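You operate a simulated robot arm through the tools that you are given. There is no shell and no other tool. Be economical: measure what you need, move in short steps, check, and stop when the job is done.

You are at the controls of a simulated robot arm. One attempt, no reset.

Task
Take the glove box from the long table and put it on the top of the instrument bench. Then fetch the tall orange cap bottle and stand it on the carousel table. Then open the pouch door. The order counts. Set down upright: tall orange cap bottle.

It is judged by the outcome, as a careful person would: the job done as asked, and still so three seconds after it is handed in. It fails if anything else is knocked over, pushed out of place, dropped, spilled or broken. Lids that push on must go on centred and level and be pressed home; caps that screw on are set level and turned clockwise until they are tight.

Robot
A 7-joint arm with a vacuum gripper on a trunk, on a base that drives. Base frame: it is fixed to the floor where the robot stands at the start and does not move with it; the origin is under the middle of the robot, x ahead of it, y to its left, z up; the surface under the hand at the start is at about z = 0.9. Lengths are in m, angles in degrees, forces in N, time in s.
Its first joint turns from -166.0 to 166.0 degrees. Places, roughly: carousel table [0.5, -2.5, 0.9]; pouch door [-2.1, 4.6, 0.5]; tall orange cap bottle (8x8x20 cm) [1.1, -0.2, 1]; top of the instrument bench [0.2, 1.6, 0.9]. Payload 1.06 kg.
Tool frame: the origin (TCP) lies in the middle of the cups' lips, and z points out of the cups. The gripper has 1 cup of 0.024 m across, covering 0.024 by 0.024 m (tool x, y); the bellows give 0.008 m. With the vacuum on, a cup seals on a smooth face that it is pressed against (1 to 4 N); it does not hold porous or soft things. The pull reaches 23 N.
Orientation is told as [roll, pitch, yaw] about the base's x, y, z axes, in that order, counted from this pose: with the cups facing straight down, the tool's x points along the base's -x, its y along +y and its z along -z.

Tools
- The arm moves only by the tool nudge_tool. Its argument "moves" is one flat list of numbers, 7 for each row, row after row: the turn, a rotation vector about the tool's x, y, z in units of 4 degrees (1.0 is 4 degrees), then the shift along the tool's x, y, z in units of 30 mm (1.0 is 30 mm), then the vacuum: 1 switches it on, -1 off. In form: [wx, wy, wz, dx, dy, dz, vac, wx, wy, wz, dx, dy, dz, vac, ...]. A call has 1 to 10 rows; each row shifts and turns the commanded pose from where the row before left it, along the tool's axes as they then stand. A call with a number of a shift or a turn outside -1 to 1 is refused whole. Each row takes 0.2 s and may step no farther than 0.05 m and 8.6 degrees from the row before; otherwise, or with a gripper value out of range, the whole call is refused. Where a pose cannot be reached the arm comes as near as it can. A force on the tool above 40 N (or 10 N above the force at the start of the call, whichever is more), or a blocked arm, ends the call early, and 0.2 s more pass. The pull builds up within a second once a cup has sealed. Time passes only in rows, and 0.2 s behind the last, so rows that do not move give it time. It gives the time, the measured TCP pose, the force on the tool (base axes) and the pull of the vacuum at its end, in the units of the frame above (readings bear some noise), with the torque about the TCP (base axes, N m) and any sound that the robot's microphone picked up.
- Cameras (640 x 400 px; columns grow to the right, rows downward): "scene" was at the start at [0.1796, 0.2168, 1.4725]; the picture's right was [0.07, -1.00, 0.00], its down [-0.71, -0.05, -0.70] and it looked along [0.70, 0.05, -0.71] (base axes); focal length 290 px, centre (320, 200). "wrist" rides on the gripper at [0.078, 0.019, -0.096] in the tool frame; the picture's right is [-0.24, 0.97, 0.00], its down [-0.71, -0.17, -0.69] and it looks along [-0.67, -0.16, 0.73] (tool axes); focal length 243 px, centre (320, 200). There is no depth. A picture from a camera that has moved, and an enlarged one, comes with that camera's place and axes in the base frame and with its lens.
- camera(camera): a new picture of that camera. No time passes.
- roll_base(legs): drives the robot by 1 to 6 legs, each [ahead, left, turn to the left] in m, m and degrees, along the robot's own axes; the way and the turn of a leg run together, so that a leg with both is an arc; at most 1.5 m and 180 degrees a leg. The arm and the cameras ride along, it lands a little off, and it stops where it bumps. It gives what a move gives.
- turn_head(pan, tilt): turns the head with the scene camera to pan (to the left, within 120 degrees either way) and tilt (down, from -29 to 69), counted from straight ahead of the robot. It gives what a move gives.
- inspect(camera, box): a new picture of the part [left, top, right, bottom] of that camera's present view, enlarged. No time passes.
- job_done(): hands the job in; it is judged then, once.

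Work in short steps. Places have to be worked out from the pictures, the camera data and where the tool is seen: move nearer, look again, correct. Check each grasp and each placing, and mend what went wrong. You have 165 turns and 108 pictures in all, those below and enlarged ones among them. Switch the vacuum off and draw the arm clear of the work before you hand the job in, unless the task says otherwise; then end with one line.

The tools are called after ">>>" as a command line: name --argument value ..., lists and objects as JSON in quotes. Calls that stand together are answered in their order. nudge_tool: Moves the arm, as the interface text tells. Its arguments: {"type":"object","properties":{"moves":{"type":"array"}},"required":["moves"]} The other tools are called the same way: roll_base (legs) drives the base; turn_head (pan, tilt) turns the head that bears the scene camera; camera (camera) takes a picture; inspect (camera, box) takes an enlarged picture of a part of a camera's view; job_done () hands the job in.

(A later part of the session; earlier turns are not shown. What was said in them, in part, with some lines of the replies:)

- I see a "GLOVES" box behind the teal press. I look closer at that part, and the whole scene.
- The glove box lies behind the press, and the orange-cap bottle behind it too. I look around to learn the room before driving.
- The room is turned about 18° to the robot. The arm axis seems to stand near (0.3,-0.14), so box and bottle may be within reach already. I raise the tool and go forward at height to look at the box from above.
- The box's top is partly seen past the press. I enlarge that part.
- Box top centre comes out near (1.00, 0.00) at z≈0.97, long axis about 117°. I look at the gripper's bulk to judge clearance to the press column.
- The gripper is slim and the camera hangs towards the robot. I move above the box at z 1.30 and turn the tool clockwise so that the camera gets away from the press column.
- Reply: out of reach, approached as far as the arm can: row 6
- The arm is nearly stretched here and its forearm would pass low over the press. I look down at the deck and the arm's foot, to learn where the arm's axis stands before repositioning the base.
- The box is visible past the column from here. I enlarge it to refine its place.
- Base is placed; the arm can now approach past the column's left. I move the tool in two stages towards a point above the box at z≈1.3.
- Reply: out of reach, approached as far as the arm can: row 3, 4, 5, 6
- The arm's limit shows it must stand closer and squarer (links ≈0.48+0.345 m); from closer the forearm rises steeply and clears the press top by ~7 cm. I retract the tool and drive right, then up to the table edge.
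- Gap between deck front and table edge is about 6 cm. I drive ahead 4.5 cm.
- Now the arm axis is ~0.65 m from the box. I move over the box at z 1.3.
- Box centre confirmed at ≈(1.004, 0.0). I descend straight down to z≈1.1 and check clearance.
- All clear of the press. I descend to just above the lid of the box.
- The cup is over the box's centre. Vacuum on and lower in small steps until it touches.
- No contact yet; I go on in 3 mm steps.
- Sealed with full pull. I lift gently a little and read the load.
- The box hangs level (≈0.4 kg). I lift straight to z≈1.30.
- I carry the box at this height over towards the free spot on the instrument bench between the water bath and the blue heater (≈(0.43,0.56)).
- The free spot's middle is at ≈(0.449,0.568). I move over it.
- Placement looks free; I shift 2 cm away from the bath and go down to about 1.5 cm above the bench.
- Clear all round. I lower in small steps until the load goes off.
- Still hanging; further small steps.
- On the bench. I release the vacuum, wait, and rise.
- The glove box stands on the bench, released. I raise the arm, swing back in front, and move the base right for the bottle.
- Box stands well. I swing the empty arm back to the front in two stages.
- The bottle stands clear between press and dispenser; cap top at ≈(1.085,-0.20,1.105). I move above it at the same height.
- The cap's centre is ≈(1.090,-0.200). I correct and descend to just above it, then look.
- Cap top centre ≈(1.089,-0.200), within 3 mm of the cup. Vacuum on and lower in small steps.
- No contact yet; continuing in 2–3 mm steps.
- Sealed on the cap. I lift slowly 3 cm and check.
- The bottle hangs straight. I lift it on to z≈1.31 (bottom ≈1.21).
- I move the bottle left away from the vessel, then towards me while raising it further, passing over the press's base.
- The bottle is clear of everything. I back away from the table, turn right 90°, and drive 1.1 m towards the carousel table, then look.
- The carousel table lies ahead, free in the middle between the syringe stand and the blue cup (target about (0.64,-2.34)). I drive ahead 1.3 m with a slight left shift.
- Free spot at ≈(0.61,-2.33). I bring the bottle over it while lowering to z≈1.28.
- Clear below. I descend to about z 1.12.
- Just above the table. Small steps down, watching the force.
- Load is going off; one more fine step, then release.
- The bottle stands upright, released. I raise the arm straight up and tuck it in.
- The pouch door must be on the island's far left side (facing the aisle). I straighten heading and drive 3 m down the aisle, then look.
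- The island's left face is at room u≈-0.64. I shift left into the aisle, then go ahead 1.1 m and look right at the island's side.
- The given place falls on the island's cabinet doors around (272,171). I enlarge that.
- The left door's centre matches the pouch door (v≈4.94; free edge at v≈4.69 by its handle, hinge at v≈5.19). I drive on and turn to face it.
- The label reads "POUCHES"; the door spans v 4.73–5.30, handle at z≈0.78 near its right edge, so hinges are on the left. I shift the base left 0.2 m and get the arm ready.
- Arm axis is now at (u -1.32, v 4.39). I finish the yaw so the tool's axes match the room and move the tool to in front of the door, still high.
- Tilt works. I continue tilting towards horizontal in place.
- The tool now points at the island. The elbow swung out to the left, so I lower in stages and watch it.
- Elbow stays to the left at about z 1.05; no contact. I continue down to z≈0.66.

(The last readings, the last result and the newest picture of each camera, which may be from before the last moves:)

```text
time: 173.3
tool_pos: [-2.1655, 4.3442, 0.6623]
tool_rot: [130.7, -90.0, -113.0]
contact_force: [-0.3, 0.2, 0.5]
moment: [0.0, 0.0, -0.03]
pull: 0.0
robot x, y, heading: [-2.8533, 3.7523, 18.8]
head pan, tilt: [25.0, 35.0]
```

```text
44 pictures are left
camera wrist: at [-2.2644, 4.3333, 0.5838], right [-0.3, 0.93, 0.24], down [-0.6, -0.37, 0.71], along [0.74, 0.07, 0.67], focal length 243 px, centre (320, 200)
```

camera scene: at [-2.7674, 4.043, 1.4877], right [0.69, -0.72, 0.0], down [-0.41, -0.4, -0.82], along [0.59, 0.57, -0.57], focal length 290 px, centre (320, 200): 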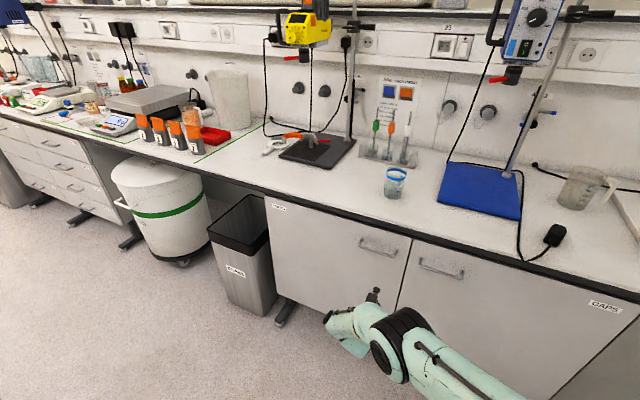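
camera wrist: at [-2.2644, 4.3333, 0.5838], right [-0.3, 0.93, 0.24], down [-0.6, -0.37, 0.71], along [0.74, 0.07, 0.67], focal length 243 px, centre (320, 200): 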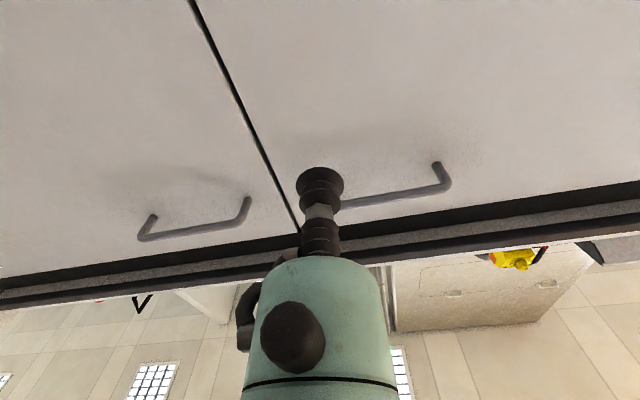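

The cup faces the door just right of its edge, below the handle. I advance towards the face.

>>> nudge_tool --moves '[0, 0, 0, 0, 0, 0.9, -1, 0, 0, 0, 0, 0, 0.8, -1, 0, 0, 0, 0, 0, 0.5, -1, 0, 0, 0, 0, 0, 0.2, 1, 0, 0, 0, 0, 0, 0.2, 1]'

>>> camera --camera "wrist"

```text
time: 174.5
tool_pos: [-2.0933, 4.3702, 0.6773]
tool_rot: [-43.7, -90.0, 61.4]
contact_force: [-0.2, -0.4, -0.2]
moment: [0.04, 0.02, -0.02]
pull: 0.1
out of reach, approached as far as the arm can: row 3, 4, 5
robot x, y, heading: [-2.8582, 3.7498, 18.7]
head pan, tilt: [25.0, 35.0]
```

```text
43 pictures are left
camera wrist: at [-2.1924, 4.36, 0.5985], right [-0.3, 0.93, 0.24], down [-0.6, -0.37, 0.71], along [0.74, 0.07, 0.67], focal length 243 px, centre (320, 200)
```

wrist: 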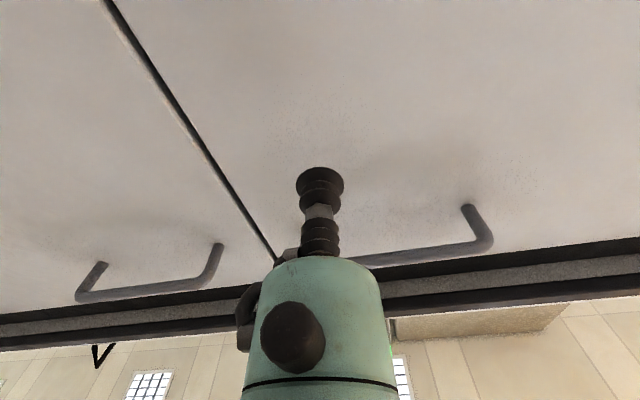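

The arm's at its limit ~3 cm short. I pull back a little, drive the base 0.12 m nearer, and approach again.

>>> nudge_tool --moves '[0, 0, 0, 0, 0, -1, -1, 0, 0, 0, 0, 0, -1, -1, 0, 0, 0, 0, 0, -1, -1, 0, 0, 0, 0, 0, -1, -1, 0, 0, 0, 0, 0, -1, -1]'

>>> roll_base --legs '[[0.12, 0, 0]]'

```text
time: 175.7
tool_pos: [-2.2378, 4.323, 0.6754]
tool_rot: [-129.5, -90.0, 147.1]
contact_force: [0.0, -0.2, 0.2]
moment: [0.0, -0.03, 0.0]
pull: 0.1
robot x, y, heading: [-2.8551, 3.749, 18.6]
head pan, tilt: [25.0, 35.0]
```

```text
time: 176.9
tool_pos: [-2.1207, 4.3651, 0.6766]
tool_rot: [-33.6, -89.9, 51.3]
contact_force: [0.3, 0.0, 0.1]
moment: [0.02, 0.01, -0.02]
pull: 0.2
robot x, y, heading: [-2.7418, 3.7905, 18.7]
head pan, tilt: [25.0, 35.0]
```

Cup is ≈6 cm from the face. I advance 4.5 cm, then small steps with the vacuum on.

>>> nudge_tool --moves '[0, 0, 0, 0, 0, 0.8, -1, 0, 0, 0, 0, 0, 0.5, -1, 0, 0, 0, 0, 0, 0.2, 1, 0, 0, 0, 0, 0, 0.15, 1]'

>>> nudge_tool --moves '[0, 0, 0, 0, 0, 0.1, 1, 0, 0, 0, 0, 0, 0.1, 1, 0, 0, 0, 0, 0, 0, 1]'

```text
time: 177.9
tool_pos: [-2.0749, 4.3791, 0.6746]
tool_rot: [-92.7, -90.0, 110.6]
contact_force: [0.5, 0.1, 0.5]
moment: [0.0, 0.02, 0.0]
pull: 0.1
robot x, y, heading: [-2.7411, 3.7915, 18.8]
head pan, tilt: [25.0, 35.0]
```

```text
time: 178.8
tool_pos: [-2.0677, 4.3816, 0.6771]
tool_rot: [-40.5, -90.0, 58.3]
contact_force: [0.4, -1.0, -0.9]
moment: [-0.01, 0.0, 0.03]
pull: 0.1
robot x, y, heading: [-2.7386, 3.7941, 19.0]
head pan, tilt: [25.0, 35.0]
```

Not touching yet (u≈-0.639). Further 3 mm steps.

>>> nudge_tool --moves '[0, 0, 0, 0, 0, 0.1, 1, 0, 0, 0, 0, 0, 0.1, 1, 0, 0, 0, 0, 0, 0, 1]'

>>> nudge_tool --moves '[0, 0, 0, 0, 0, 0.1, 1, 0, 0, 0, 0, 0, 0.1, 1, 0, 0, 0, 0, 0, 0, 1]'

>>> camera --camera "wrist"

```text
time: 179.6
tool_pos: [-2.0618, 4.3834, 0.6755]
tool_rot: [-37.0, -89.9, 54.7]
contact_force: [0.2, -0.4, -0.4]
moment: [-0.03, 0.04, -0.02]
pull: 0.0
robot x, y, heading: [-2.7407, 3.79, 18.9]
head pan, tilt: [25.0, 35.0]
```

```text
time: 180.3
tool_pos: [-2.0579, 4.3846, 0.6758]
tool_rot: [-7.3, -90.0, 25.0]
contact_force: [-9.2, -3.8, 0.6]
moment: [0.06, 0.01, 0.0]
pull: 22.9
robot x, y, heading: [-2.742, 3.7887, 18.8]
head pan, tilt: [25.0, 35.0]
```

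```text
42 pictures are left
camera wrist: at [-2.1564, 4.3746, 0.5974], right [-0.3, 0.93, 0.24], down [-0.6, -0.37, 0.71], along [0.74, 0.07, 0.67], focal length 243 px, centre (320, 200)
```

wrist: 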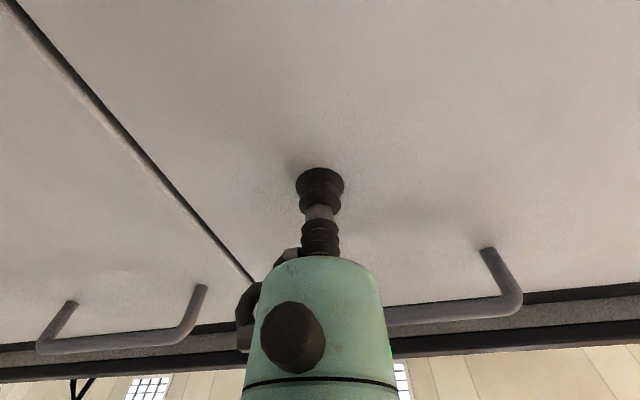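

Sealed at 23 N on the door. I pull it open along its arc about the left hinge (radius ≈0.5 m), 2° per row.

>>> nudge_tool --moves '[0, 0, 0, 0, 0, 0, 1, 0.25, 0, 0, 0, 0.003, -0.29, 1, 0.5, 0, 0, 0, 0.01, -0.577, 1, 0.5, 0, 0, 0, 0.01, -0.577, 1]'

>>> camera --camera "wrist"

```text
time: 181.3
tool_pos: [-2.0999, 4.3744, 0.6748]
tool_rot: [149.3, -89.9, -136.6]
contact_force: [0.3, -0.5, 3.9]
moment: [0.01, 0.0, 0.08]
pull: 22.7
robot x, y, heading: [-2.7392, 3.7901, 18.8]
head pan, tilt: [25.0, 35.0]
```

```text
41 pictures are left
camera wrist: at [-2.1986, 4.3719, 0.5973], right [-0.21, 0.95, 0.24], down [-0.63, -0.32, 0.71], along [0.75, 0.0, 0.67], focal length 243 px, centre (320, 200)
```

wrist: 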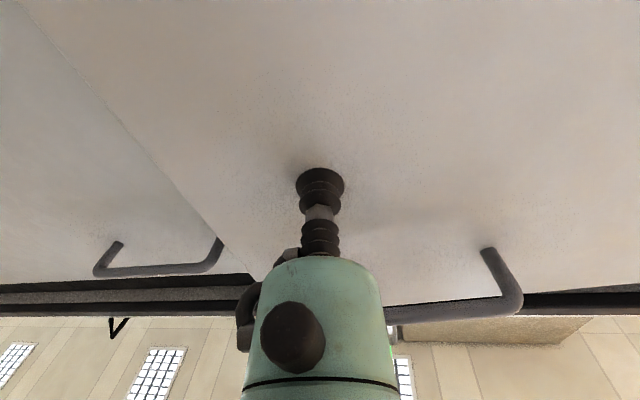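

The door comes open easily. I continue along the arc.

>>> nudge_tool --moves '[0.8, 0, 0, 0, 0.025, -0.92, 1, 0.8, 0, 0, 0, 0.025, -0.92, 1, 0.8, 0, 0, 0, 0.025, -0.92, 1, 0.8, 0, 0, 0, 0.025, -0.92, 1, 0.8, 0, 0, 0, 0.025, -0.92, 1]'

>>> camera --camera "scene"

```text
time: 182.6
tool_pos: [-2.2358, 4.3625, 0.6731]
tool_rot: [-54.1, -89.9, 50.8]
contact_force: [0.3, -4.5, 0.9]
moment: [0.05, -0.06, 0.17]
pull: 22.7
robot x, y, heading: [-2.7405, 3.7919, 18.6]
head pan, tilt: [25.0, 35.0]
```

```text
40 pictures are left
camera scene: at [-2.6501, 4.0826, 1.4877], right [0.69, -0.72, 0.0], down [-0.41, -0.4, -0.82], along [0.59, 0.57, -0.57], focal length 290 px, centre (320, 200)
```

scene: 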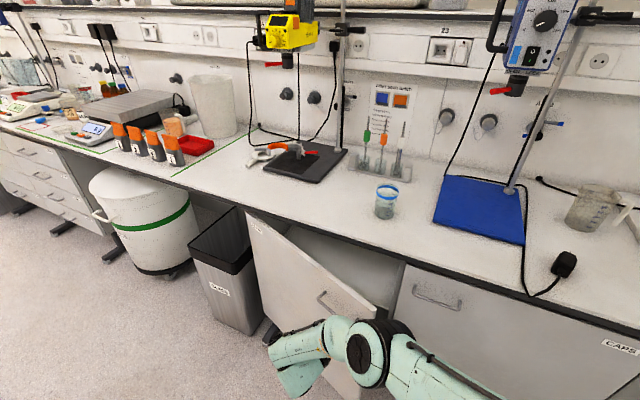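

≈21° open, on the expected arc. Continuing.

>>> nudge_tool --moves '[0.8, 0, 0, 0, 0.025, -0.92, 1, 0.8, 0, 0, 0, 0.025, -0.92, 1, 0.8, 0, 0, 0, 0.025, -0.92, 1, 0.8, 0, 0, 0, 0.025, -0.92, 1, 0.8, 0, 0, 0, 0.025, -0.92, 1]'

>>> camera --camera "scene"

```text
time: 183.6
tool_pos: [-2.2336, 4.3944, 0.7397]
tool_rot: [77.3, -83.7, -100.3]
contact_force: [0.2, -8.3, 1.6]
moment: [0.04, -0.06, 0.3]
pull: 23.0
out of reach, approached as far as the arm can: row 4, 5
robot x, y, heading: [-2.7393, 3.7942, 18.7]
head pan, tilt: [25.0, 35.0]
stopped in row 5: the arm was blocked; the commanded pose is now the measured one
```

```text
39 pictures are left
camera scene: at [-2.6451, 4.0825, 1.4874], right [0.69, -0.72, 0.0], down [-0.42, -0.4, -0.82], along [0.59, 0.57, -0.58], focal length 290 px, centre (320, 200)
```

scene: 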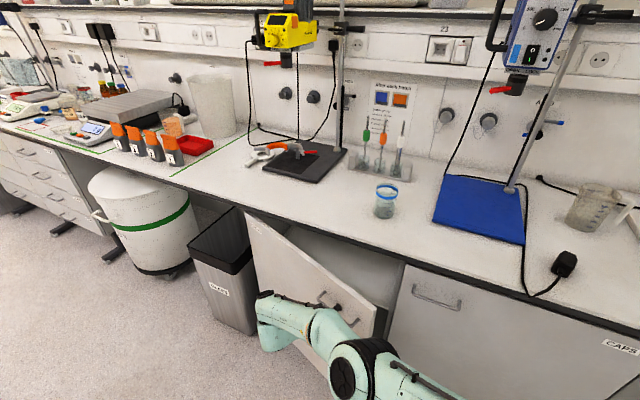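

The arm hit its limit here, with the door ≈22–25° open. I release the vacuum and look closely before withdrawing.

>>> nudge_tool --moves '[0, 0, 0, 0, 0, 0, -1, 0, 0, 0, 0, 0, 0, -1, 0, 0, 0, 0, 0, 0, -1, 0, 0, 0, 0, 0, 0, -1]'

>>> camera --camera "wrist"

>>> inspect --camera "scene" --box '[220, 200, 440, 400]'

```text
time: 184.6
tool_pos: [-2.2347, 4.3955, 0.7402]
tool_rot: [75.7, -83.7, -98.9]
contact_force: [0.2, 0.3, 0.1]
moment: [0.01, -0.02, 0.01]
pull: 0.1
robot x, y, heading: [-2.7365, 3.7916, 18.7]
head pan, tilt: [25.0, 35.0]
```

```text
38 pictures are left
camera wrist: at [-2.3158, 4.4595, 0.6661], right [0.38, 0.86, 0.34], down [-0.71, 0.03, 0.7], along [0.6, -0.5, 0.62], focal length 243 px, centre (320, 200)
```

wrist: 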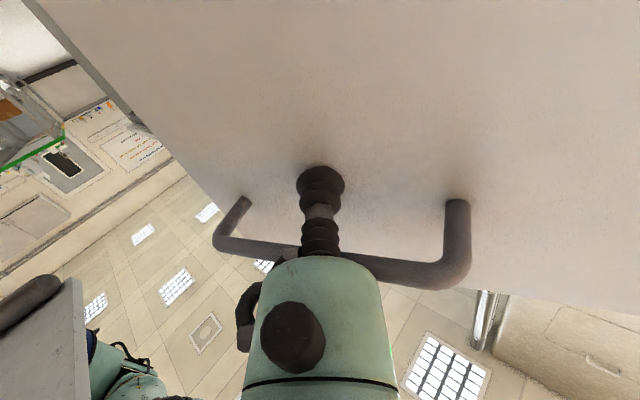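

```text
2.00 times, centred on (330, 300) of scene
camera zoom: at [-2.6448, 4.0826, 1.4874], right [0.69, -0.72, 0.0], down [-0.42, -0.4, -0.82], along [0.59, 0.57, -0.58], focal length 580 px, centre (300, 0)
```

zoom: 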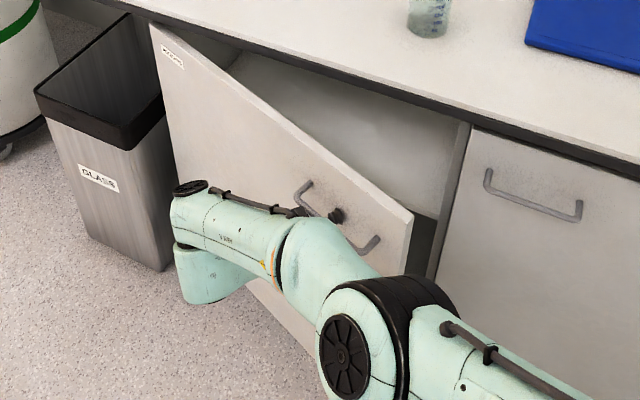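

The cup slid to just beneath the handle; the door is ≈23° open. I back the tool off the face, slightly downwards.

>>> nudge_tool --moves '[0, 0, 0, 0.2, 0, -0.5, -1, 0, 0, 0, 0.3, 0, -0.5, -1, 0, 0, 0, 0.3, 0, -0.5, -1]'

>>> camera --camera "wrist"

```text
time: 184.9
tool_pos: [-2.2307, 4.4002, 0.7416]
tool_rot: [60.0, -83.1, -84.5]
contact_force: [0.6, 6.5, -32.5]
moment: [-0.52, -1.0, -0.22]
pull: 0.1
out of reach, approached as far as the arm can: row 1
robot x, y, heading: [-2.737, 3.7868, 18.5]
head pan, tilt: [25.0, 35.0]
stopped in row 1: the force on the tool passed its limit at 157 N (the readings are from after the stop); the commanded pose is now the measured one
```

```text
36 pictures are left
camera wrist: at [-2.3116, 4.4654, 0.6722], right [0.41, 0.85, 0.34], down [-0.69, 0.04, 0.73], along [0.6, -0.53, 0.6], focal length 243 px, centre (320, 200)
```

wrist: 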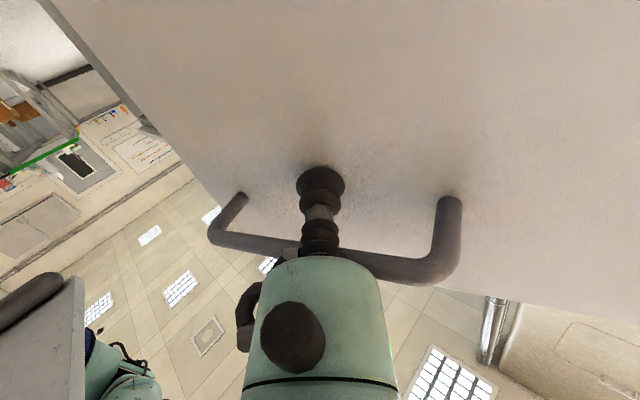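

The gripper body is jammed up against the handle at the arm's limit. Moving the arm here is unsafe, so I back the whole base 5 cm straight away from the island.

>>> roll_base --legs '[[-0.05, 0, 0]]'

>>> camera --camera "wrist"

>>> inspect --camera "scene" --box '[220, 200, 440, 400]'

```text
time: 185.6
tool_pos: [-2.2333, 4.398, 0.7415]
tool_rot: [58.7, -83.0, -83.4]
contact_force: [-0.5, 4.3, -14.8]
moment: [-0.26, -0.46, -0.12]
pull: 0.0
robot x, y, heading: [-2.7402, 3.7861, 18.9]
head pan, tilt: [25.0, 35.0]
stopped in leg 1: the force on the tool passed its limit at 52 N (the readings are from after the stop); the commanded pose is now the measured one
```

```text
35 pictures are left
camera wrist: at [-2.3136, 4.4643, 0.6722], right [0.41, 0.85, 0.33], down [-0.68, 0.04, 0.73], along [0.6, -0.53, 0.6], focal length 243 px, centre (320, 200)
```

wrist: 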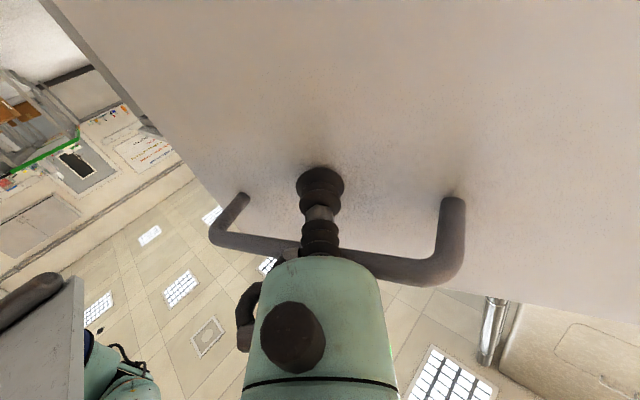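

```text
2.00 times, centred on (330, 300) of scene
camera zoom: at [-2.6509, 4.0826, 1.4874], right [0.69, -0.72, 0.0], down [-0.42, -0.4, -0.82], along [0.59, 0.57, -0.57], focal length 580 px, centre (300, 0)
```

zoom: 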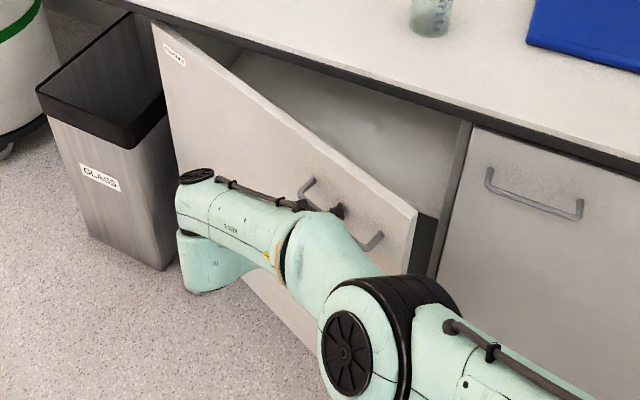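

The neck is under the handle bar and pressing up. I go back towards the known reachable pose: slightly down and with the turn undone, in tiny steps.

>>> nudge_tool --moves '[-0.3, 0, 0, 0.25, 0, 0, -1]'

```text
time: 185.9
tool_pos: [-2.23, 4.3978, 0.7416]
tool_rot: [54.8, -82.6, -79.7]
contact_force: [0.0, 1.5, -13.6]
moment: [-0.18, -0.37, -0.02]
pull: 0.1
robot x, y, heading: [-2.7435, 3.7895, 18.5]
head pan, tilt: [25.0, 35.0]
stopped in row 1: the force on the tool passed its limit at 62 N (the readings are from after the stop); the commanded pose is now the measured one
```

Triangulating from the wrist view, the handle bar lies at z≈0.75, pressed on the neck from above because the tool tipped. I level the tool again (small negative turn about its y) to lower its body.

>>> nudge_tool --moves '[0, -0.4, 0, 0.05, 0, 0, -1]'

```text
time: 186.3
tool_pos: [-2.2219, 4.3994, 0.7406]
tool_rot: [56.4, -82.4, -81.4]
contact_force: [-0.1, -2.9, -5.3]
moment: [-0.08, -0.17, 0.06]
pull: 0.0
out of reach, approached as far as the arm can: row 1
robot x, y, heading: [-2.7412, 3.7894, 18.6]
head pan, tilt: [25.0, 35.0]
```

Preload fell to 5 N, but the arm is at a joint limit. Undoing the turn (wx negative) was reachable, so I try that alone with a small downward shift.

>>> nudge_tool --moves '[-0.4, 0, 0, 0.1, 0, 0, -1]'

>>> camera --camera "wrist"

```text
time: 186.7
tool_pos: [-2.2192, 4.3994, 0.7428]
tool_rot: [57.8, -82.5, -82.8]
contact_force: [0.5, 6.5, -34.3]
moment: [-0.55, -1.05, -0.19]
pull: 0.0
robot x, y, heading: [-2.7427, 3.7874, 18.8]
head pan, tilt: [25.0, 35.0]
stopped in row 1: the force on the tool passed its limit at 55 N (the readings are from after the stop); the commanded pose is now the measured one
```

```text
33 pictures are left
camera wrist: at [-2.2995, 4.4661, 0.673], right [0.42, 0.84, 0.34], down [-0.68, 0.04, 0.73], along [0.6, -0.54, 0.59], focal length 243 px, centre (320, 200)
```

wrist: 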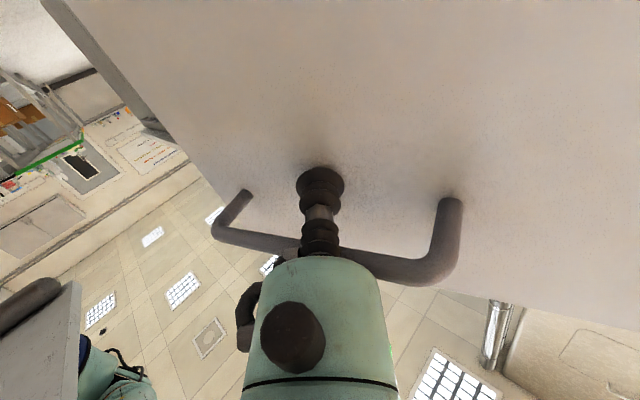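

The bar pinches the neck ≈3.4 cm behind the cup, and the arm cannot go down cleanly here. As the neck sits inside the handle loop, I try a tiny backward base motion, which should just draw the door further open.

>>> roll_base --legs '[[-0.02, 0.01, 0]]'

>>> nudge_tool --moves '[0, 0, 0, 0, 0, 0, -1]'

```text
time: 187.7
tool_pos: [-2.2397, 4.3988, 0.7419]
tool_rot: [56.6, -82.6, -81.9]
contact_force: [0.9, 5.5, -17.6]
moment: [-0.29, -0.55, -0.16]
pull: 0.0
robot x, y, heading: [-2.7664, 3.7922, 18.7]
head pan, tilt: [25.0, 35.0]
stopped in leg 1: the force on the tool passed its limit at 46 N (the readings are from after the stop); the commanded pose is now the measured one
```

```text
time: 188.1
tool_pos: [-2.2401, 4.4005, 0.7415]
tool_rot: [56.8, -82.6, -82.0]
contact_force: [-0.5, 5.2, -25.5]
moment: [-0.4, -0.75, -0.09]
pull: 0.1
robot x, y, heading: [-2.7634, 3.7948, 18.6]
head pan, tilt: [25.0, 35.0]
```

The base moved 2 cm and the tool with it. Now I try a pure 3 mm downward step.

>>> nudge_tool --moves '[0, 0, 0, 0.1, 0, 0, -1]'

>>> nudge_tool --moves '[0, 0, 0, 0.1, 0, 0, -1]'

```text
time: 188.3
tool_pos: [-2.238, 4.3996, 0.7415]
tool_rot: [52.5, -82.3, -78.3]
contact_force: [0.5, 2.7, -20.1]
moment: [-0.33, -0.63, -0.09]
pull: 0.1
robot x, y, heading: [-2.7663, 3.7904, 18.5]
head pan, tilt: [25.0, 35.0]
stopped in row 1: the force on the tool passed its limit at 72 N (the readings are from after the stop); the commanded pose is now the measured one
```

```text
time: 188.7
tool_pos: [-2.2184, 4.3956, 0.7407]
tool_rot: [53.0, -81.9, -80.1]
contact_force: [0.0, 1.0, -3.2]
moment: [-0.05, -0.06, -0.03]
pull: 0.0
robot x, y, heading: [-2.7647, 3.792, 18.6]
head pan, tilt: [25.0, 35.0]
```

Preload is nearly gone (3 N). The arm needs more distance to the base, so I alternate: base back 3 cm, then the tool forward/down.

>>> roll_base --legs '[[-0.03, 0, 0]]'

>>> nudge_tool --moves '[0, 0, 0, 0.1, 0, 0.1, -1]'

>>> camera --camera "scene"

```text
time: 189.6
tool_pos: [-2.2479, 4.3869, 0.7405]
tool_rot: [51.8, -81.6, -79.0]
contact_force: [-0.4, 0.4, 0.4]
moment: [0.0, 0.0, -0.03]
pull: 0.1
robot x, y, heading: [-2.7964, 3.7831, 18.3]
head pan, tilt: [25.0, 35.0]
```

```text
time: 189.8
tool_pos: [-2.2447, 4.3837, 0.7443]
tool_rot: [52.7, -81.6, -80.5]
contact_force: [-0.6, -0.1, -6.4]
moment: [-0.07, -0.09, -0.02]
pull: 0.1
robot x, y, heading: [-2.7938, 3.7833, 18.8]
head pan, tilt: [25.0, 35.0]
stopped in row 1: the force on the tool passed its limit at 48 N (the readings are from after the stop); the commanded pose is now the measured one
```

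```text
32 pictures are left
camera scene: at [-2.7025, 4.0758, 1.4874], right [0.69, -0.72, 0.0], down [-0.42, -0.4, -0.82], along [0.59, 0.57, -0.57], focal length 290 px, centre (320, 200)
```

scene: 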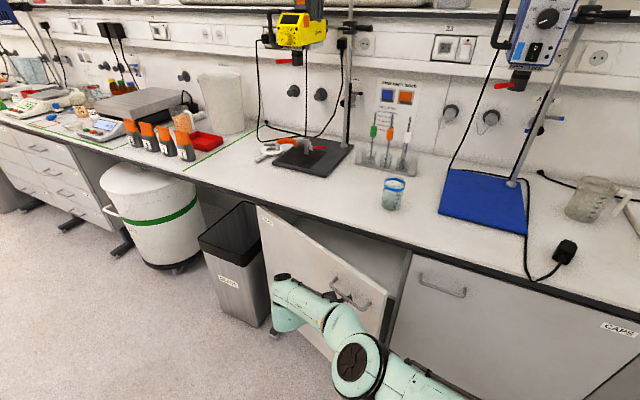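

After backing, the tool was load-free; arm nudges here creep upward, so I keep to base motion: back another 4 cm.

>>> roll_base --legs '[[-0.04, 0, 0]]'

>>> camera --camera "wrist"

```text
time: 190.7
tool_pos: [-2.2833, 4.3717, 0.7431]
tool_rot: [52.9, -81.8, -80.5]
contact_force: [-0.6, -0.5, -0.2]
moment: [-0.01, -0.05, 0.01]
pull: 0.0
robot x, y, heading: [-2.8343, 3.7697, 18.7]
head pan, tilt: [25.0, 35.0]
```

```text
31 pictures are left
camera wrist: at [-2.3621, 4.4437, 0.6772], right [0.46, 0.82, 0.34], down [-0.67, 0.06, 0.74], along [0.58, -0.57, 0.58], focal length 243 px, centre (320, 200)
```

wrist: 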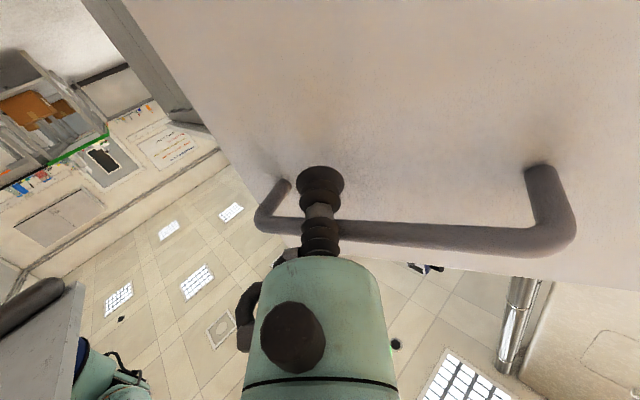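

It moves freely, neck inside the handle. I go on backing with a leftward part, to draw the door along by its handle.

>>> roll_base --legs '[[-0.06, 0.05, 0]]'

>>> camera --camera "scene"

>>> camera --camera "wrist"

```text
time: 191.8
tool_pos: [-2.3563, 4.3975, 0.7456]
tool_rot: [53.3, -81.6, -81.1]
contact_force: [-0.4, -1.5, -1.4]
moment: [0.01, -0.06, 0.03]
pull: 0.0
robot x, y, heading: [-2.9081, 3.7981, 18.5]
head pan, tilt: [25.0, 35.0]
```

```text
30 pictures are left
camera scene: at [-2.8156, 4.089, 1.4875], right [0.69, -0.72, 0.0], down [-0.42, -0.4, -0.82], along [0.59, 0.57, -0.57], focal length 290 px, centre (320, 200)
```

scene: 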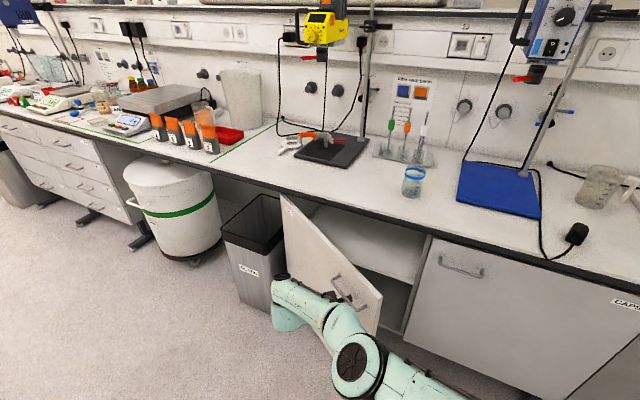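

```text
29 pictures are left
camera wrist: at [-2.436, 4.4703, 0.6783], right [0.46, 0.82, 0.35], down [-0.67, 0.06, 0.74], along [0.58, -0.57, 0.58], focal length 243 px, centre (320, 200)
```

wrist: 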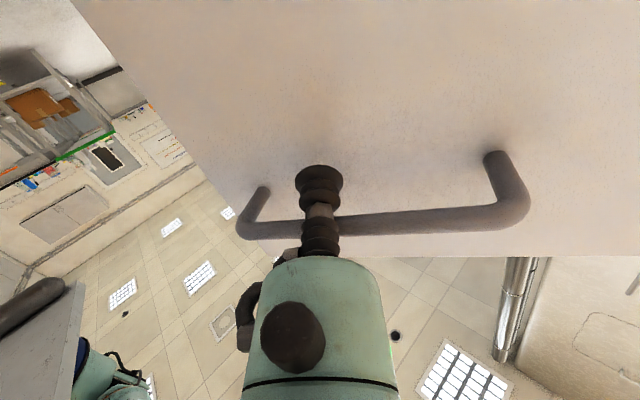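

The handle hook works: door now ≈36° open. Before moving further left I check the cart's clearance on my left.

>>> turn_head --pan 100 --tilt 45

>>> camera --camera "scene"

```text
time: 193.2
tool_pos: [-2.3576, 4.3979, 0.7449]
tool_rot: [53.5, -81.6, -81.3]
contact_force: [0.5, -1.1, -3.1]
moment: [0.0, -0.03, 0.04]
pull: 0.0
robot x, y, heading: [-2.9097, 3.7975, 18.5]
head pan, tilt: [100.0, 45.0]
```

```text
28 pictures are left
camera scene: at [-2.9187, 4.0996, 1.4728], right [0.88, 0.48, 0.0], down [0.34, -0.62, -0.71], along [-0.34, 0.62, -0.71], focal length 290 px, centre (320, 200)
```

scene: 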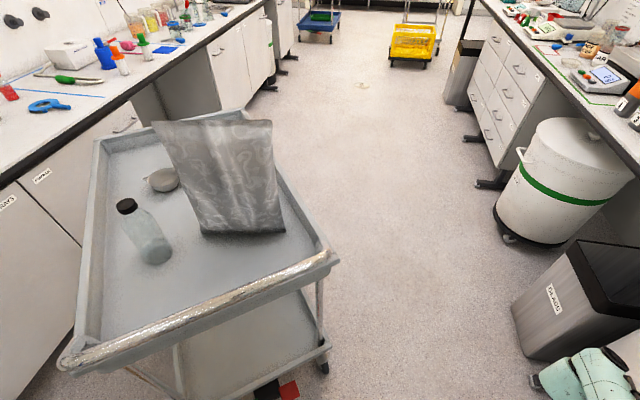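

The cart handle is ~13 cm from my left edge, so no more leftward driving. The arm is at its far reach (that is why it creeps up); I undo the tool's turn to bring the wrist nearer.

>>> nudge_tool --moves '[-0.5, 0, 0, 0, 0, 0, -1, -0.5, 0, 0, 0, 0, 0, -1]'

```text
time: 193.8
tool_pos: [-2.3568, 4.3986, 0.7461]
tool_rot: [57.9, -81.6, -81.5]
contact_force: [0.6, 0.4, -1.8]
moment: [0.02, 0.01, -0.01]
pull: 0.1
robot x, y, heading: [-2.9072, 3.796, 18.8]
head pan, tilt: [100.0, 45.0]
```

Good, turned without force. I continue undoing the turn.

>>> nudge_tool --moves '[-0.7, 0, 0, 0, 0, 0, -1, -0.7, 0, 0, 0, 0, 0, -1, -0.7, 0, 0, 0, 0, 0, -1]'

>>> nudge_tool --moves '[0, -0.3, 0, 0.1, 0, 0, -1]'

>>> camera --camera "wrist"

```text
time: 194.6
tool_pos: [-2.3566, 4.3973, 0.7461]
tool_rot: [66.5, -81.6, -81.7]
contact_force: [-0.4, -0.2, -0.1]
moment: [-0.03, 0.01, 0.03]
pull: 0.0
robot x, y, heading: [-2.9069, 3.7971, 18.9]
head pan, tilt: [100.0, 45.0]
```

```text
time: 195.0
tool_pos: [-2.3576, 4.3986, 0.7425]
tool_rot: [73.9, -82.2, -89.3]
contact_force: [0.1, -0.3, 0.4]
moment: [0.0, -0.01, 0.03]
pull: 0.0
robot x, y, heading: [-2.9079, 3.7933, 18.4]
head pan, tilt: [100.0, 45.0]
```

```text
27 pictures are left
camera wrist: at [-2.4461, 4.4529, 0.671], right [0.26, 0.9, 0.36], down [-0.7, -0.08, 0.7], along [0.66, -0.44, 0.61], focal length 243 px, centre (320, 200)
```

wrist: 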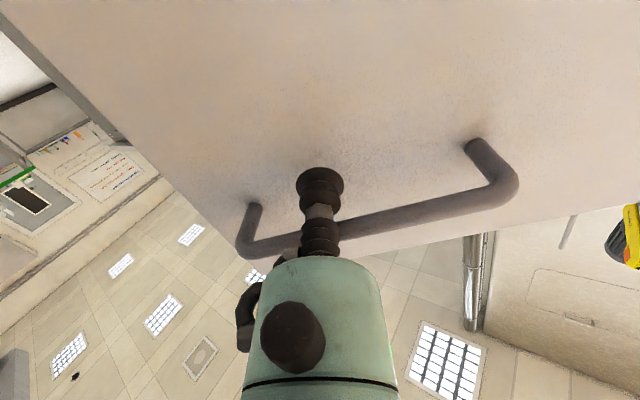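

The arm responds properly again. I lower the tool 4 cm to clear the handle.

>>> nudge_tool --moves '[0, 0, 0, 0.3, 0, 0, -1, 0, 0, 0, 0.4, 0, 0, -1, 0, 0, 0, 0.5, 0, 0, -1]'

>>> camera --camera "wrist"

```text
time: 195.8
tool_pos: [-2.3579, 4.4036, 0.7076]
tool_rot: [74.4, -81.9, -89.9]
contact_force: [-0.5, 0.4, 0.3]
moment: [0.01, 0.03, -0.02]
pull: 0.0
robot x, y, heading: [-2.9074, 3.7969, 18.7]
head pan, tilt: [100.0, 45.0]
```

```text
26 pictures are left
camera wrist: at [-2.4461, 4.4587, 0.6369], right [0.26, 0.89, 0.36], down [-0.71, -0.08, 0.7], along [0.66, -0.44, 0.61], focal length 243 px, centre (320, 200)
```

wrist: 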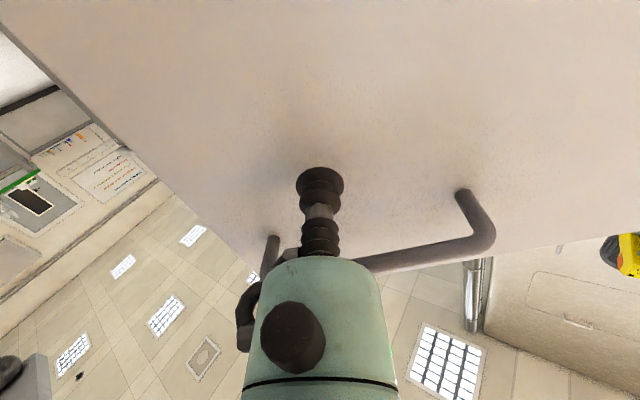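

Free of the handle; the door stays ≈36° open. I back the base 15 cm to make room for bringing the tool round behind the door's edge.

>>> roll_base --legs '[[-0.15, 0, 0]]'

>>> turn_head --pan 20 --tilt 42

>>> camera --camera "scene"

```text
time: 197.2
tool_pos: [-2.5014, 4.3557, 0.7072]
tool_rot: [73.8, -82.0, -89.2]
contact_force: [0.4, -0.3, 0.3]
moment: [0.02, -0.05, 0.01]
pull: 0.1
robot x, y, heading: [-3.0498, 3.7462, 18.4]
head pan, tilt: [100.0, 45.0]
```

```text
time: 198.7
tool_pos: [-2.503, 4.357, 0.7072]
tool_rot: [73.8, -82.0, -89.3]
contact_force: [0.0, 0.5, 0.0]
moment: [0.01, 0.0, 0.03]
pull: 0.0
robot x, y, heading: [-3.0472, 3.7456, 18.8]
head pan, tilt: [20.0, 42.0]
```

```text
25 pictures are left
camera scene: at [-2.9588, 4.0321, 1.4771], right [0.63, -0.78, 0.0], down [-0.52, -0.42, -0.74], along [0.58, 0.47, -0.67], focal length 290 px, centre (320, 200)
```

scene: 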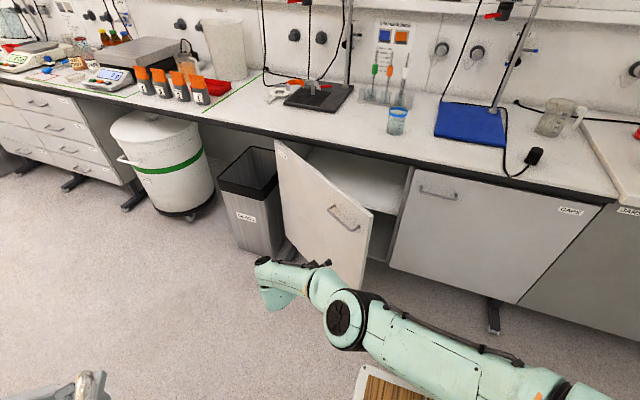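

Door free edge at ≈(u -0.94, v 4.83), ≈33° open. I turn the tool back towards straight ahead, then move it to the right past the edge.

>>> nudge_tool --moves '[-1, 0, 0, 0, 0, 0, -1, -1, 0, 0, 0, 0, 0, -1, -1, 0, 0, 0, 0, 0, -1, -1, 0, 0, 0, 0, 0, -1, -1, 0, 0, 0, 0, 0, -1, -1, 0, 0, 0, 0, 0, -1, -1, 0, 0, 0, 0, 0, -1, -1, 0, 0, 0, 0, 0, -1]'

>>> nudge_tool --moves '[0, 0, 0, 0, -1, 0, -1, 0, 0, 0, 0, -1, 0, -1, 0, 0, 0, 0, -1, 0, -1, 0, 0, 0, 0, -1, 0, -1, 0, 0, 0, 0, -1, 0, -1, 0, 0, 0, 0, -1, 0, -1, 0, 0, 0, 0, -1, 0, -1, 0, 0, 0, 0, -1, 0, -1, 0, 0, 0, 0, -1, 0, -1]'

>>> camera --camera "scene"

>>> camera --camera "wrist"

```text
time: 200.5
tool_pos: [-2.5033, 4.3562, 0.7056]
tool_rot: [105.6, -82.0, -89.1]
contact_force: [-0.1, -1.2, -0.7]
moment: [0.01, -0.01, 0.01]
pull: 0.1
robot x, y, heading: [-3.0501, 3.7481, 18.7]
head pan, tilt: [20.0, 42.0]
```

```text
time: 202.5
tool_pos: [-2.4246, 4.0995, 0.6714]
tool_rot: [105.9, -82.0, -89.4]
contact_force: [0.6, 0.4, 0.1]
moment: [-0.01, 0.01, -0.02]
pull: 0.2
robot x, y, heading: [-3.0491, 3.746, 18.9]
head pan, tilt: [20.0, 42.0]
```

```text
24 pictures are left
camera scene: at [-2.9595, 4.0321, 1.4772], right [0.63, -0.78, 0.0], down [-0.52, -0.42, -0.74], along [0.58, 0.47, -0.67], focal length 290 px, centre (320, 200)
```

scene: 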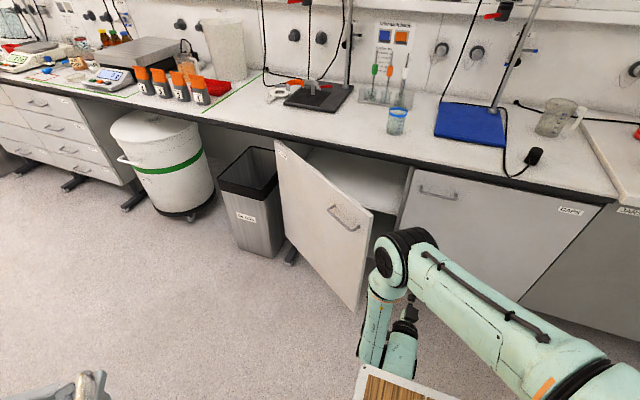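

```text
23 pictures are left
camera wrist: at [-2.5249, 4.1019, 0.5924], right [-0.28, 0.89, 0.36], down [-0.61, -0.46, 0.65], along [0.75, -0.04, 0.67], focal length 243 px, centre (320, 200)
```

wrist: 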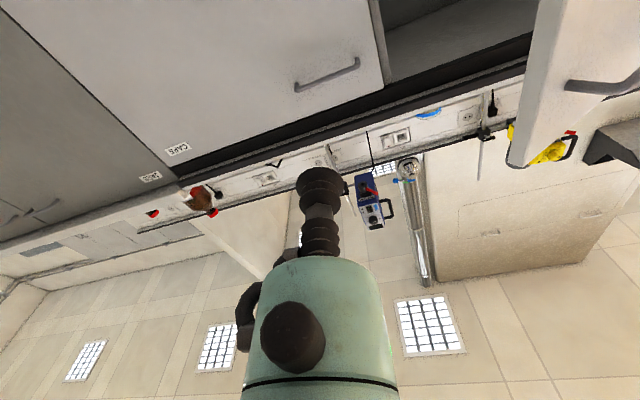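

The tool is right of the door edge, clear. I advance and rise a little (z≈0.74), into the opening beside the door's inner side.

>>> nudge_tool --moves '[0, 0, 0, -0.5, 0, 0.8, -1, 0, 0, 0, -0.5, 0, 0.8, -1, 0, 0, 0, -0.5, 0, 0.8, -1, 0, 0, 0, -0.5, 0, 0.8, -1, 0, 0, 0, -0.5, 0, 0.8, -1, 0, 0, 0, -0.5, 0, 0.8, -1, 0, 0, 0, -0.2, 0, 0.8, -1]'

>>> nudge_tool --moves '[-1, 0, 0, 0, 0, 0, -1, -1, 0, 0, 0, 0, 0, -1, -1, 0, 0, 0, 0, 0, -1, -1, 0, 0, 0, 0, 0, -1, -1, 0, 0, 0, 0, 0, -1, -1, 0, 0, 0, 0, 0, -1, -1, 0, 0, 0, 0, 0, -1, -1, 0, 0, 0, 0, 0, -1, -1, 0, 0, 0, 0, 0, -1, -1, 0, 0, 0, 0, 0, -1]'

>>> camera --camera "scene"

>>> camera --camera "wrist"

```text
time: 204.1
tool_pos: [-2.2657, 4.1361, 0.7729]
tool_rot: [106.1, -81.9, -89.5]
contact_force: [-0.1, 0.2, 0.1]
moment: [-0.02, 0.0, 0.02]
pull: 0.0
robot x, y, heading: [-3.0533, 3.7496, 18.7]
head pan, tilt: [20.0, 42.0]
```

```text
time: 206.3
tool_pos: [-2.2641, 4.1335, 0.772]
tool_rot: [146.0, -82.1, -89.2]
contact_force: [0.2, 0.6, 0.5]
moment: [-0.01, 0.0, 0.0]
pull: 0.0
robot x, y, heading: [-3.0517, 3.7489, 18.7]
head pan, tilt: [20.0, 42.0]
```

```text
22 pictures are left
camera scene: at [-2.9594, 4.032, 1.4772], right [0.63, -0.78, 0.0], down [-0.52, -0.42, -0.74], along [0.58, 0.47, -0.67], focal length 290 px, centre (320, 200)
```

scene: 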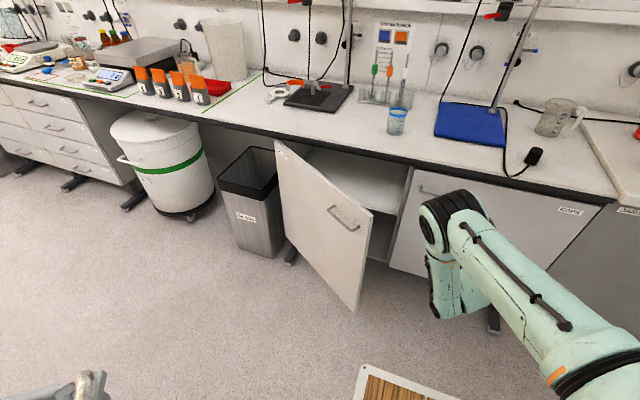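

```text
21 pictures are left
camera wrist: at [-2.3345, 4.0764, 0.6851], right [-0.81, 0.5, 0.31], down [-0.23, -0.76, 0.61], along [0.54, 0.42, 0.73], focal length 243 px, centre (320, 200)
```

wrist: 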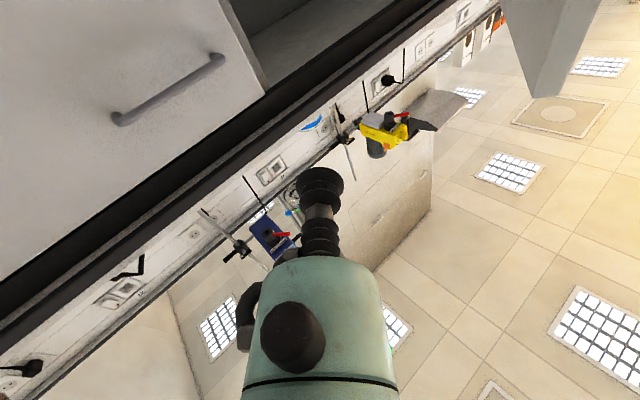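

The tool points diagonally into the opening, the elbow is well clear on the right. I shift a bit inwards and turn further towards the hinge side.

>>> nudge_tool --moves '[0, 0, 0, 0, -0.56, 0.7, -1, 0, 0, 0, 0, -0.56, 0.7, -1, 0, 0, 0, 0, -0.56, 0.7, -1, -1, 0, 0, 0, 0, 0, -1, -1, 0, 0, 0, 0, 0, -1, -1, 0, 0, 0, 0, 0, -1, -1, 0, 0, 0, 0, 0, -1, -1, 0, 0, 0, 0, 0, -1, -1, 0, 0, 0, 0, 0, -1]'

>>> camera --camera "scene"

```text
time: 208.3
tool_pos: [-2.1865, 4.1589, 0.7763]
tool_rot: [170.1, -81.9, -89.4]
contact_force: [0.3, -0.1, 0.4]
moment: [-0.02, 0.02, -0.01]
pull: 0.0
robot x, y, heading: [-3.0524, 3.7482, 18.6]
head pan, tilt: [20.0, 42.0]
```

```text
20 pictures are left
camera scene: at [-2.9594, 4.032, 1.4772], right [0.63, -0.78, 0.0], down [-0.52, -0.42, -0.74], along [0.58, 0.47, -0.67], focal length 290 px, centre (320, 200)
```

scene: 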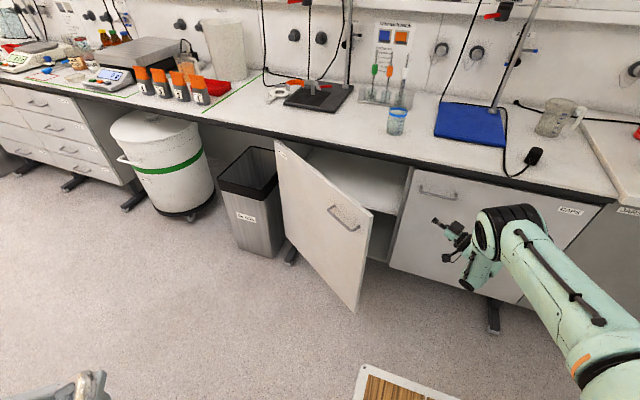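

Now I push towards the door's inner face: first 6 rows of approach.

>>> nudge_tool --moves '[0, 0, 0, 0.1, 0.7, 0.91, -1, 0, 0, 0, 0.1, 0.7, 0.91, -1, 0, 0, 0, 0.1, 0.7, 0.91, -1, 0, 0, 0, 0.1, 0.7, 0.91, -1, 0, 0, 0, 0.1, 0.7, 0.91, -1, 0, 0, 0, 0.1, 0.7, 0.91, -1]'

>>> camera --camera "scene"

```text
time: 209.7
tool_pos: [-2.2857, 4.3408, 0.784]
tool_rot: [169.9, -82.0, -89.3]
contact_force: [0.2, -0.7, 0.1]
moment: [0.01, 0.04, 0.02]
pull: 0.1
robot x, y, heading: [-3.0501, 3.7468, 18.8]
head pan, tilt: [20.0, 42.0]
```

```text
19 pictures are left
camera scene: at [-2.959, 4.0318, 1.4772], right [0.63, -0.78, 0.0], down [-0.52, -0.42, -0.74], along [0.58, 0.46, -0.67], focal length 290 px, centre (320, 200)
```

scene: 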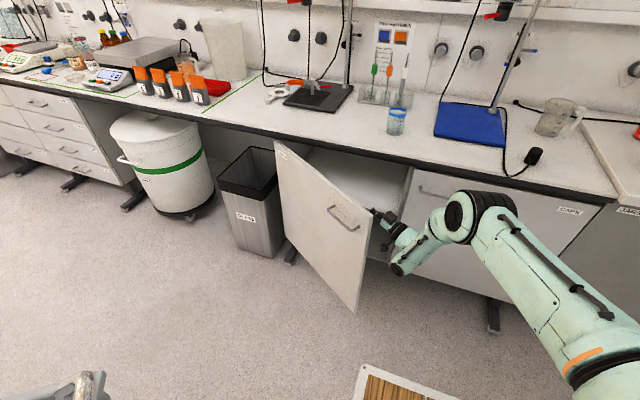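

The tip is behind the door edge. The tool lies nearly parallel with the door, so I turn it further (≈36°) so that the tip will do the pushing.

>>> nudge_tool --moves '[-1, 0, 0, 0, 0, 0, -1, -1, 0, 0, 0, 0, 0, -1, -1, 0, 0, 0, 0, 0, -1, -1, 0, 0, 0, 0, 0, -1, -1, 0, 0, 0, 0, 0, -1, -1, 0, 0, 0, 0, 0, -1, -1, 0, 0, 0, 0, 0, -1, -1, 0, 0, 0, 0, 0, -1, -1, 0, 0, 0, 0, 0, -1]'

>>> camera --camera "scene"

```text
time: 211.7
tool_pos: [-2.3075, 4.329, 0.7937]
tool_rot: [-155.6, -82.1, -88.7]
contact_force: [0.8, 0.2, 0.0]
moment: [0.02, -0.01, -0.04]
pull: 0.2
out of reach, approached as far as the arm can: row 8, 9
robot x, y, heading: [-3.0511, 3.7512, 18.5]
head pan, tilt: [20.0, 42.0]
```

```text
18 pictures are left
camera scene: at [-2.9592, 4.032, 1.4772], right [0.63, -0.78, 0.0], down [-0.52, -0.42, -0.74], along [0.58, 0.46, -0.67], focal length 290 px, centre (320, 200)
```

scene: 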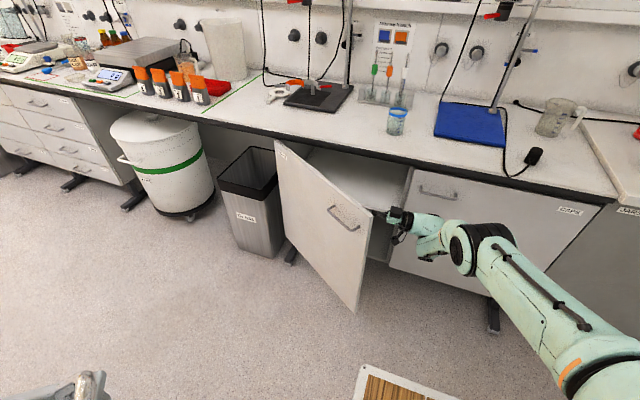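

Tool now points along the island (≈97°) with its tip just inside the door. I push the door along its arc, first part.

>>> nudge_tool --moves '[0, 0, 0, 0.2, 0.56, 0.868, -1, 0, 0, 0, 0.2, 0.56, 0.868, -1, 0, 0, 0, 0.2, 0.56, 0.868, -1, 0, 0, 0, 0.2, 0.56, 0.868, -1, 0, 0, 0, 0.2, 0.56, 0.868, -1]'

>>> camera --camera "scene"

```text
time: 212.9
tool_pos: [-2.4387, 4.4117, 0.7762]
tool_rot: [-154.0, -82.0, -89.4]
contact_force: [0.1, -0.2, 0.6]
moment: [0.01, 0.01, 0.03]
pull: 0.2
robot x, y, heading: [-3.0516, 3.7475, 18.9]
head pan, tilt: [20.0, 42.0]
```

```text
17 pictures are left
camera scene: at [-2.9591, 4.0319, 1.4772], right [0.63, -0.78, 0.0], down [-0.52, -0.42, -0.74], along [0.58, 0.46, -0.67], focal length 290 px, centre (320, 200)
```

scene: 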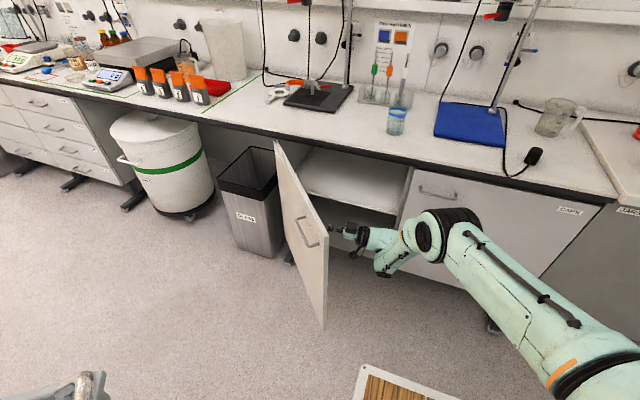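

Works beautifully: door ≈52°. I continue pushing along the arc.

>>> nudge_tool --moves '[0, 0, 0, 0.14, 0.246, 0.836, -1, 0, 0, 0, 0.14, 0.246, 0.836, -1, 0, 0, 0, 0.14, 0.246, 0.836, -1, 0, 0, 0, 0.14, 0.246, 0.836, -1, 0, 0, 0, 0.14, 0.246, 0.836, -1]'

>>> camera --camera "scene"

```text
time: 214.1
tool_pos: [-2.528, 4.5089, 0.7679]
tool_rot: [-153.8, -81.9, -89.6]
contact_force: [0.6, 0.3, 0.2]
moment: [-0.03, 0.01, 0.01]
pull: 0.1
robot x, y, heading: [-3.0526, 3.749, 18.9]
head pan, tilt: [20.0, 42.0]
```

```text
16 pictures are left
camera scene: at [-2.9591, 4.0319, 1.4772], right [0.63, -0.78, 0.0], down [-0.52, -0.42, -0.74], along [0.58, 0.46, -0.67], focal length 290 px, centre (320, 200)
```

scene: 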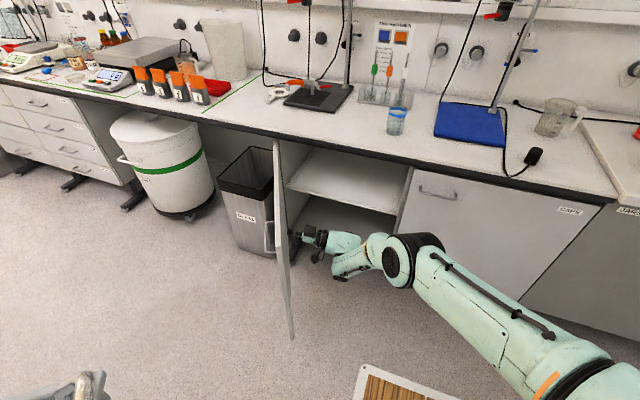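

≈67° open, and the bin is still clear. A bit further.

>>> nudge_tool --moves '[0, 0, 0, 0.14, 0.11, 0.9, -1, 0, 0, 0, 0.14, 0.11, 0.9, -1, 0, 0, 0, 0.14, 0.11, 0.9, -1, 0, 0, 0, 0.14, 0.11, 0.8, -1]'

>>> camera --camera "scene"

```text
time: 215.1
tool_pos: [-2.5714, 4.5539, 0.7652]
tool_rot: [-156.5, -82.5, -86.7]
contact_force: [0.3, 0.6, 0.4]
moment: [0.02, -0.02, 0.02]
pull: 0.0
out of reach, approached as far as the arm can: row 2, 3, 4
robot x, y, heading: [-3.055, 3.7461, 19.1]
head pan, tilt: [20.0, 42.0]
```

```text
15 pictures are left
camera scene: at [-2.959, 4.0319, 1.4772], right [0.63, -0.78, 0.0], down [-0.52, -0.42, -0.74], along [0.58, 0.46, -0.67], focal length 290 px, centre (320, 200)
```

scene: 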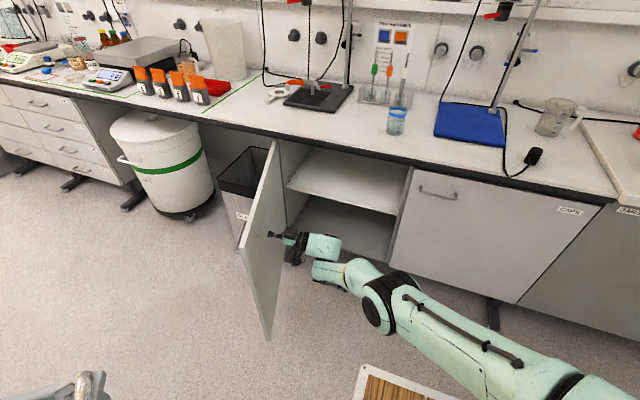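

The door stands ≈80° open. I withdraw the tool straight back from it, then raise the arm.

>>> nudge_tool --moves '[0, 0, 0, 0, 0, -0.7, -1, 0, 0, 0, 0, 0, -1, -1, 0, 0, 0, 0, 0, -1, -1, 0, 0, 0, 0, 0, -1, -1, 0, 0, 0, 0, 0, -1, -1, 0, 0, 0, 0, 0, -1, -1, 0, 0, 0, 0, 0, -1, -1]'

>>> nudge_tool --moves '[0, 0, 0, -1, 0, 0, -1, 0, 0, 0, -1, 0, 0, -1, 0, 0, 0, -1, 0, 0, -1, 0, 0, 0, -1, 0, 0, -1, 0, 0, 0, -1, 0, 0, -1, 0, 0, 0, -1, 0, 0, -1, 0, 0, 0, -1, 0, 0, -1, 0, 0, 0, -1, 0, 0, -1]'

>>> camera --camera "scene"

```text
time: 216.7
tool_pos: [-2.4832, 4.3757, 0.7369]
tool_rot: [-153.8, -82.0, -89.5]
contact_force: [-0.5, -0.7, -0.3]
moment: [0.01, 0.0, -0.02]
pull: 0.1
robot x, y, heading: [-3.0513, 3.7451, 18.8]
head pan, tilt: [20.0, 42.0]
```

```text
time: 218.5
tool_pos: [-2.4818, 4.3437, 0.9779]
tool_rot: [-154.2, -82.0, -89.0]
contact_force: [-0.3, 0.4, -0.3]
moment: [0.01, -0.02, 0.0]
pull: 0.1
robot x, y, heading: [-3.0531, 3.7484, 18.7]
head pan, tilt: [20.0, 42.0]
```

```text
14 pictures are left
camera scene: at [-2.9593, 4.0322, 1.4771], right [0.63, -0.78, 0.0], down [-0.52, -0.42, -0.74], along [0.58, 0.47, -0.67], focal length 290 px, centre (320, 200)
```

scene: 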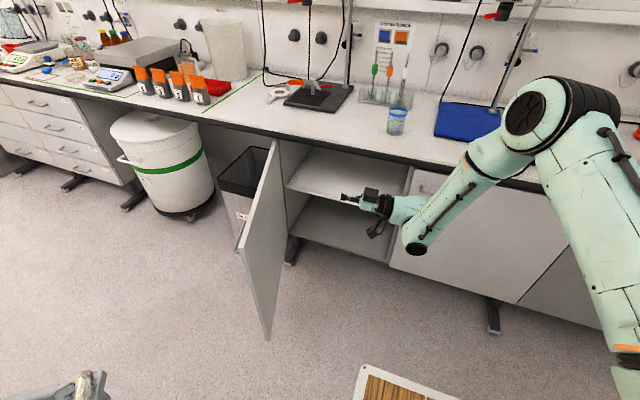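

The pouch door stands wide open and stays so, the arm is clear and the vacuum is off. I hand the job in.

>>> job_done

```text
The job is handed in.
```

The job is handed in, and all three steps were done in the order asked. The glove box is on the instrument bench between the water bath and the blue heater. The orange-cap bottle stands upright on the carousel table. The pouch door is open about 75°. While opening the door, the gripper jammed against its handle and the force peaked at 157 N. I worked it free, and I saw nothing knocked over or moved out of place.
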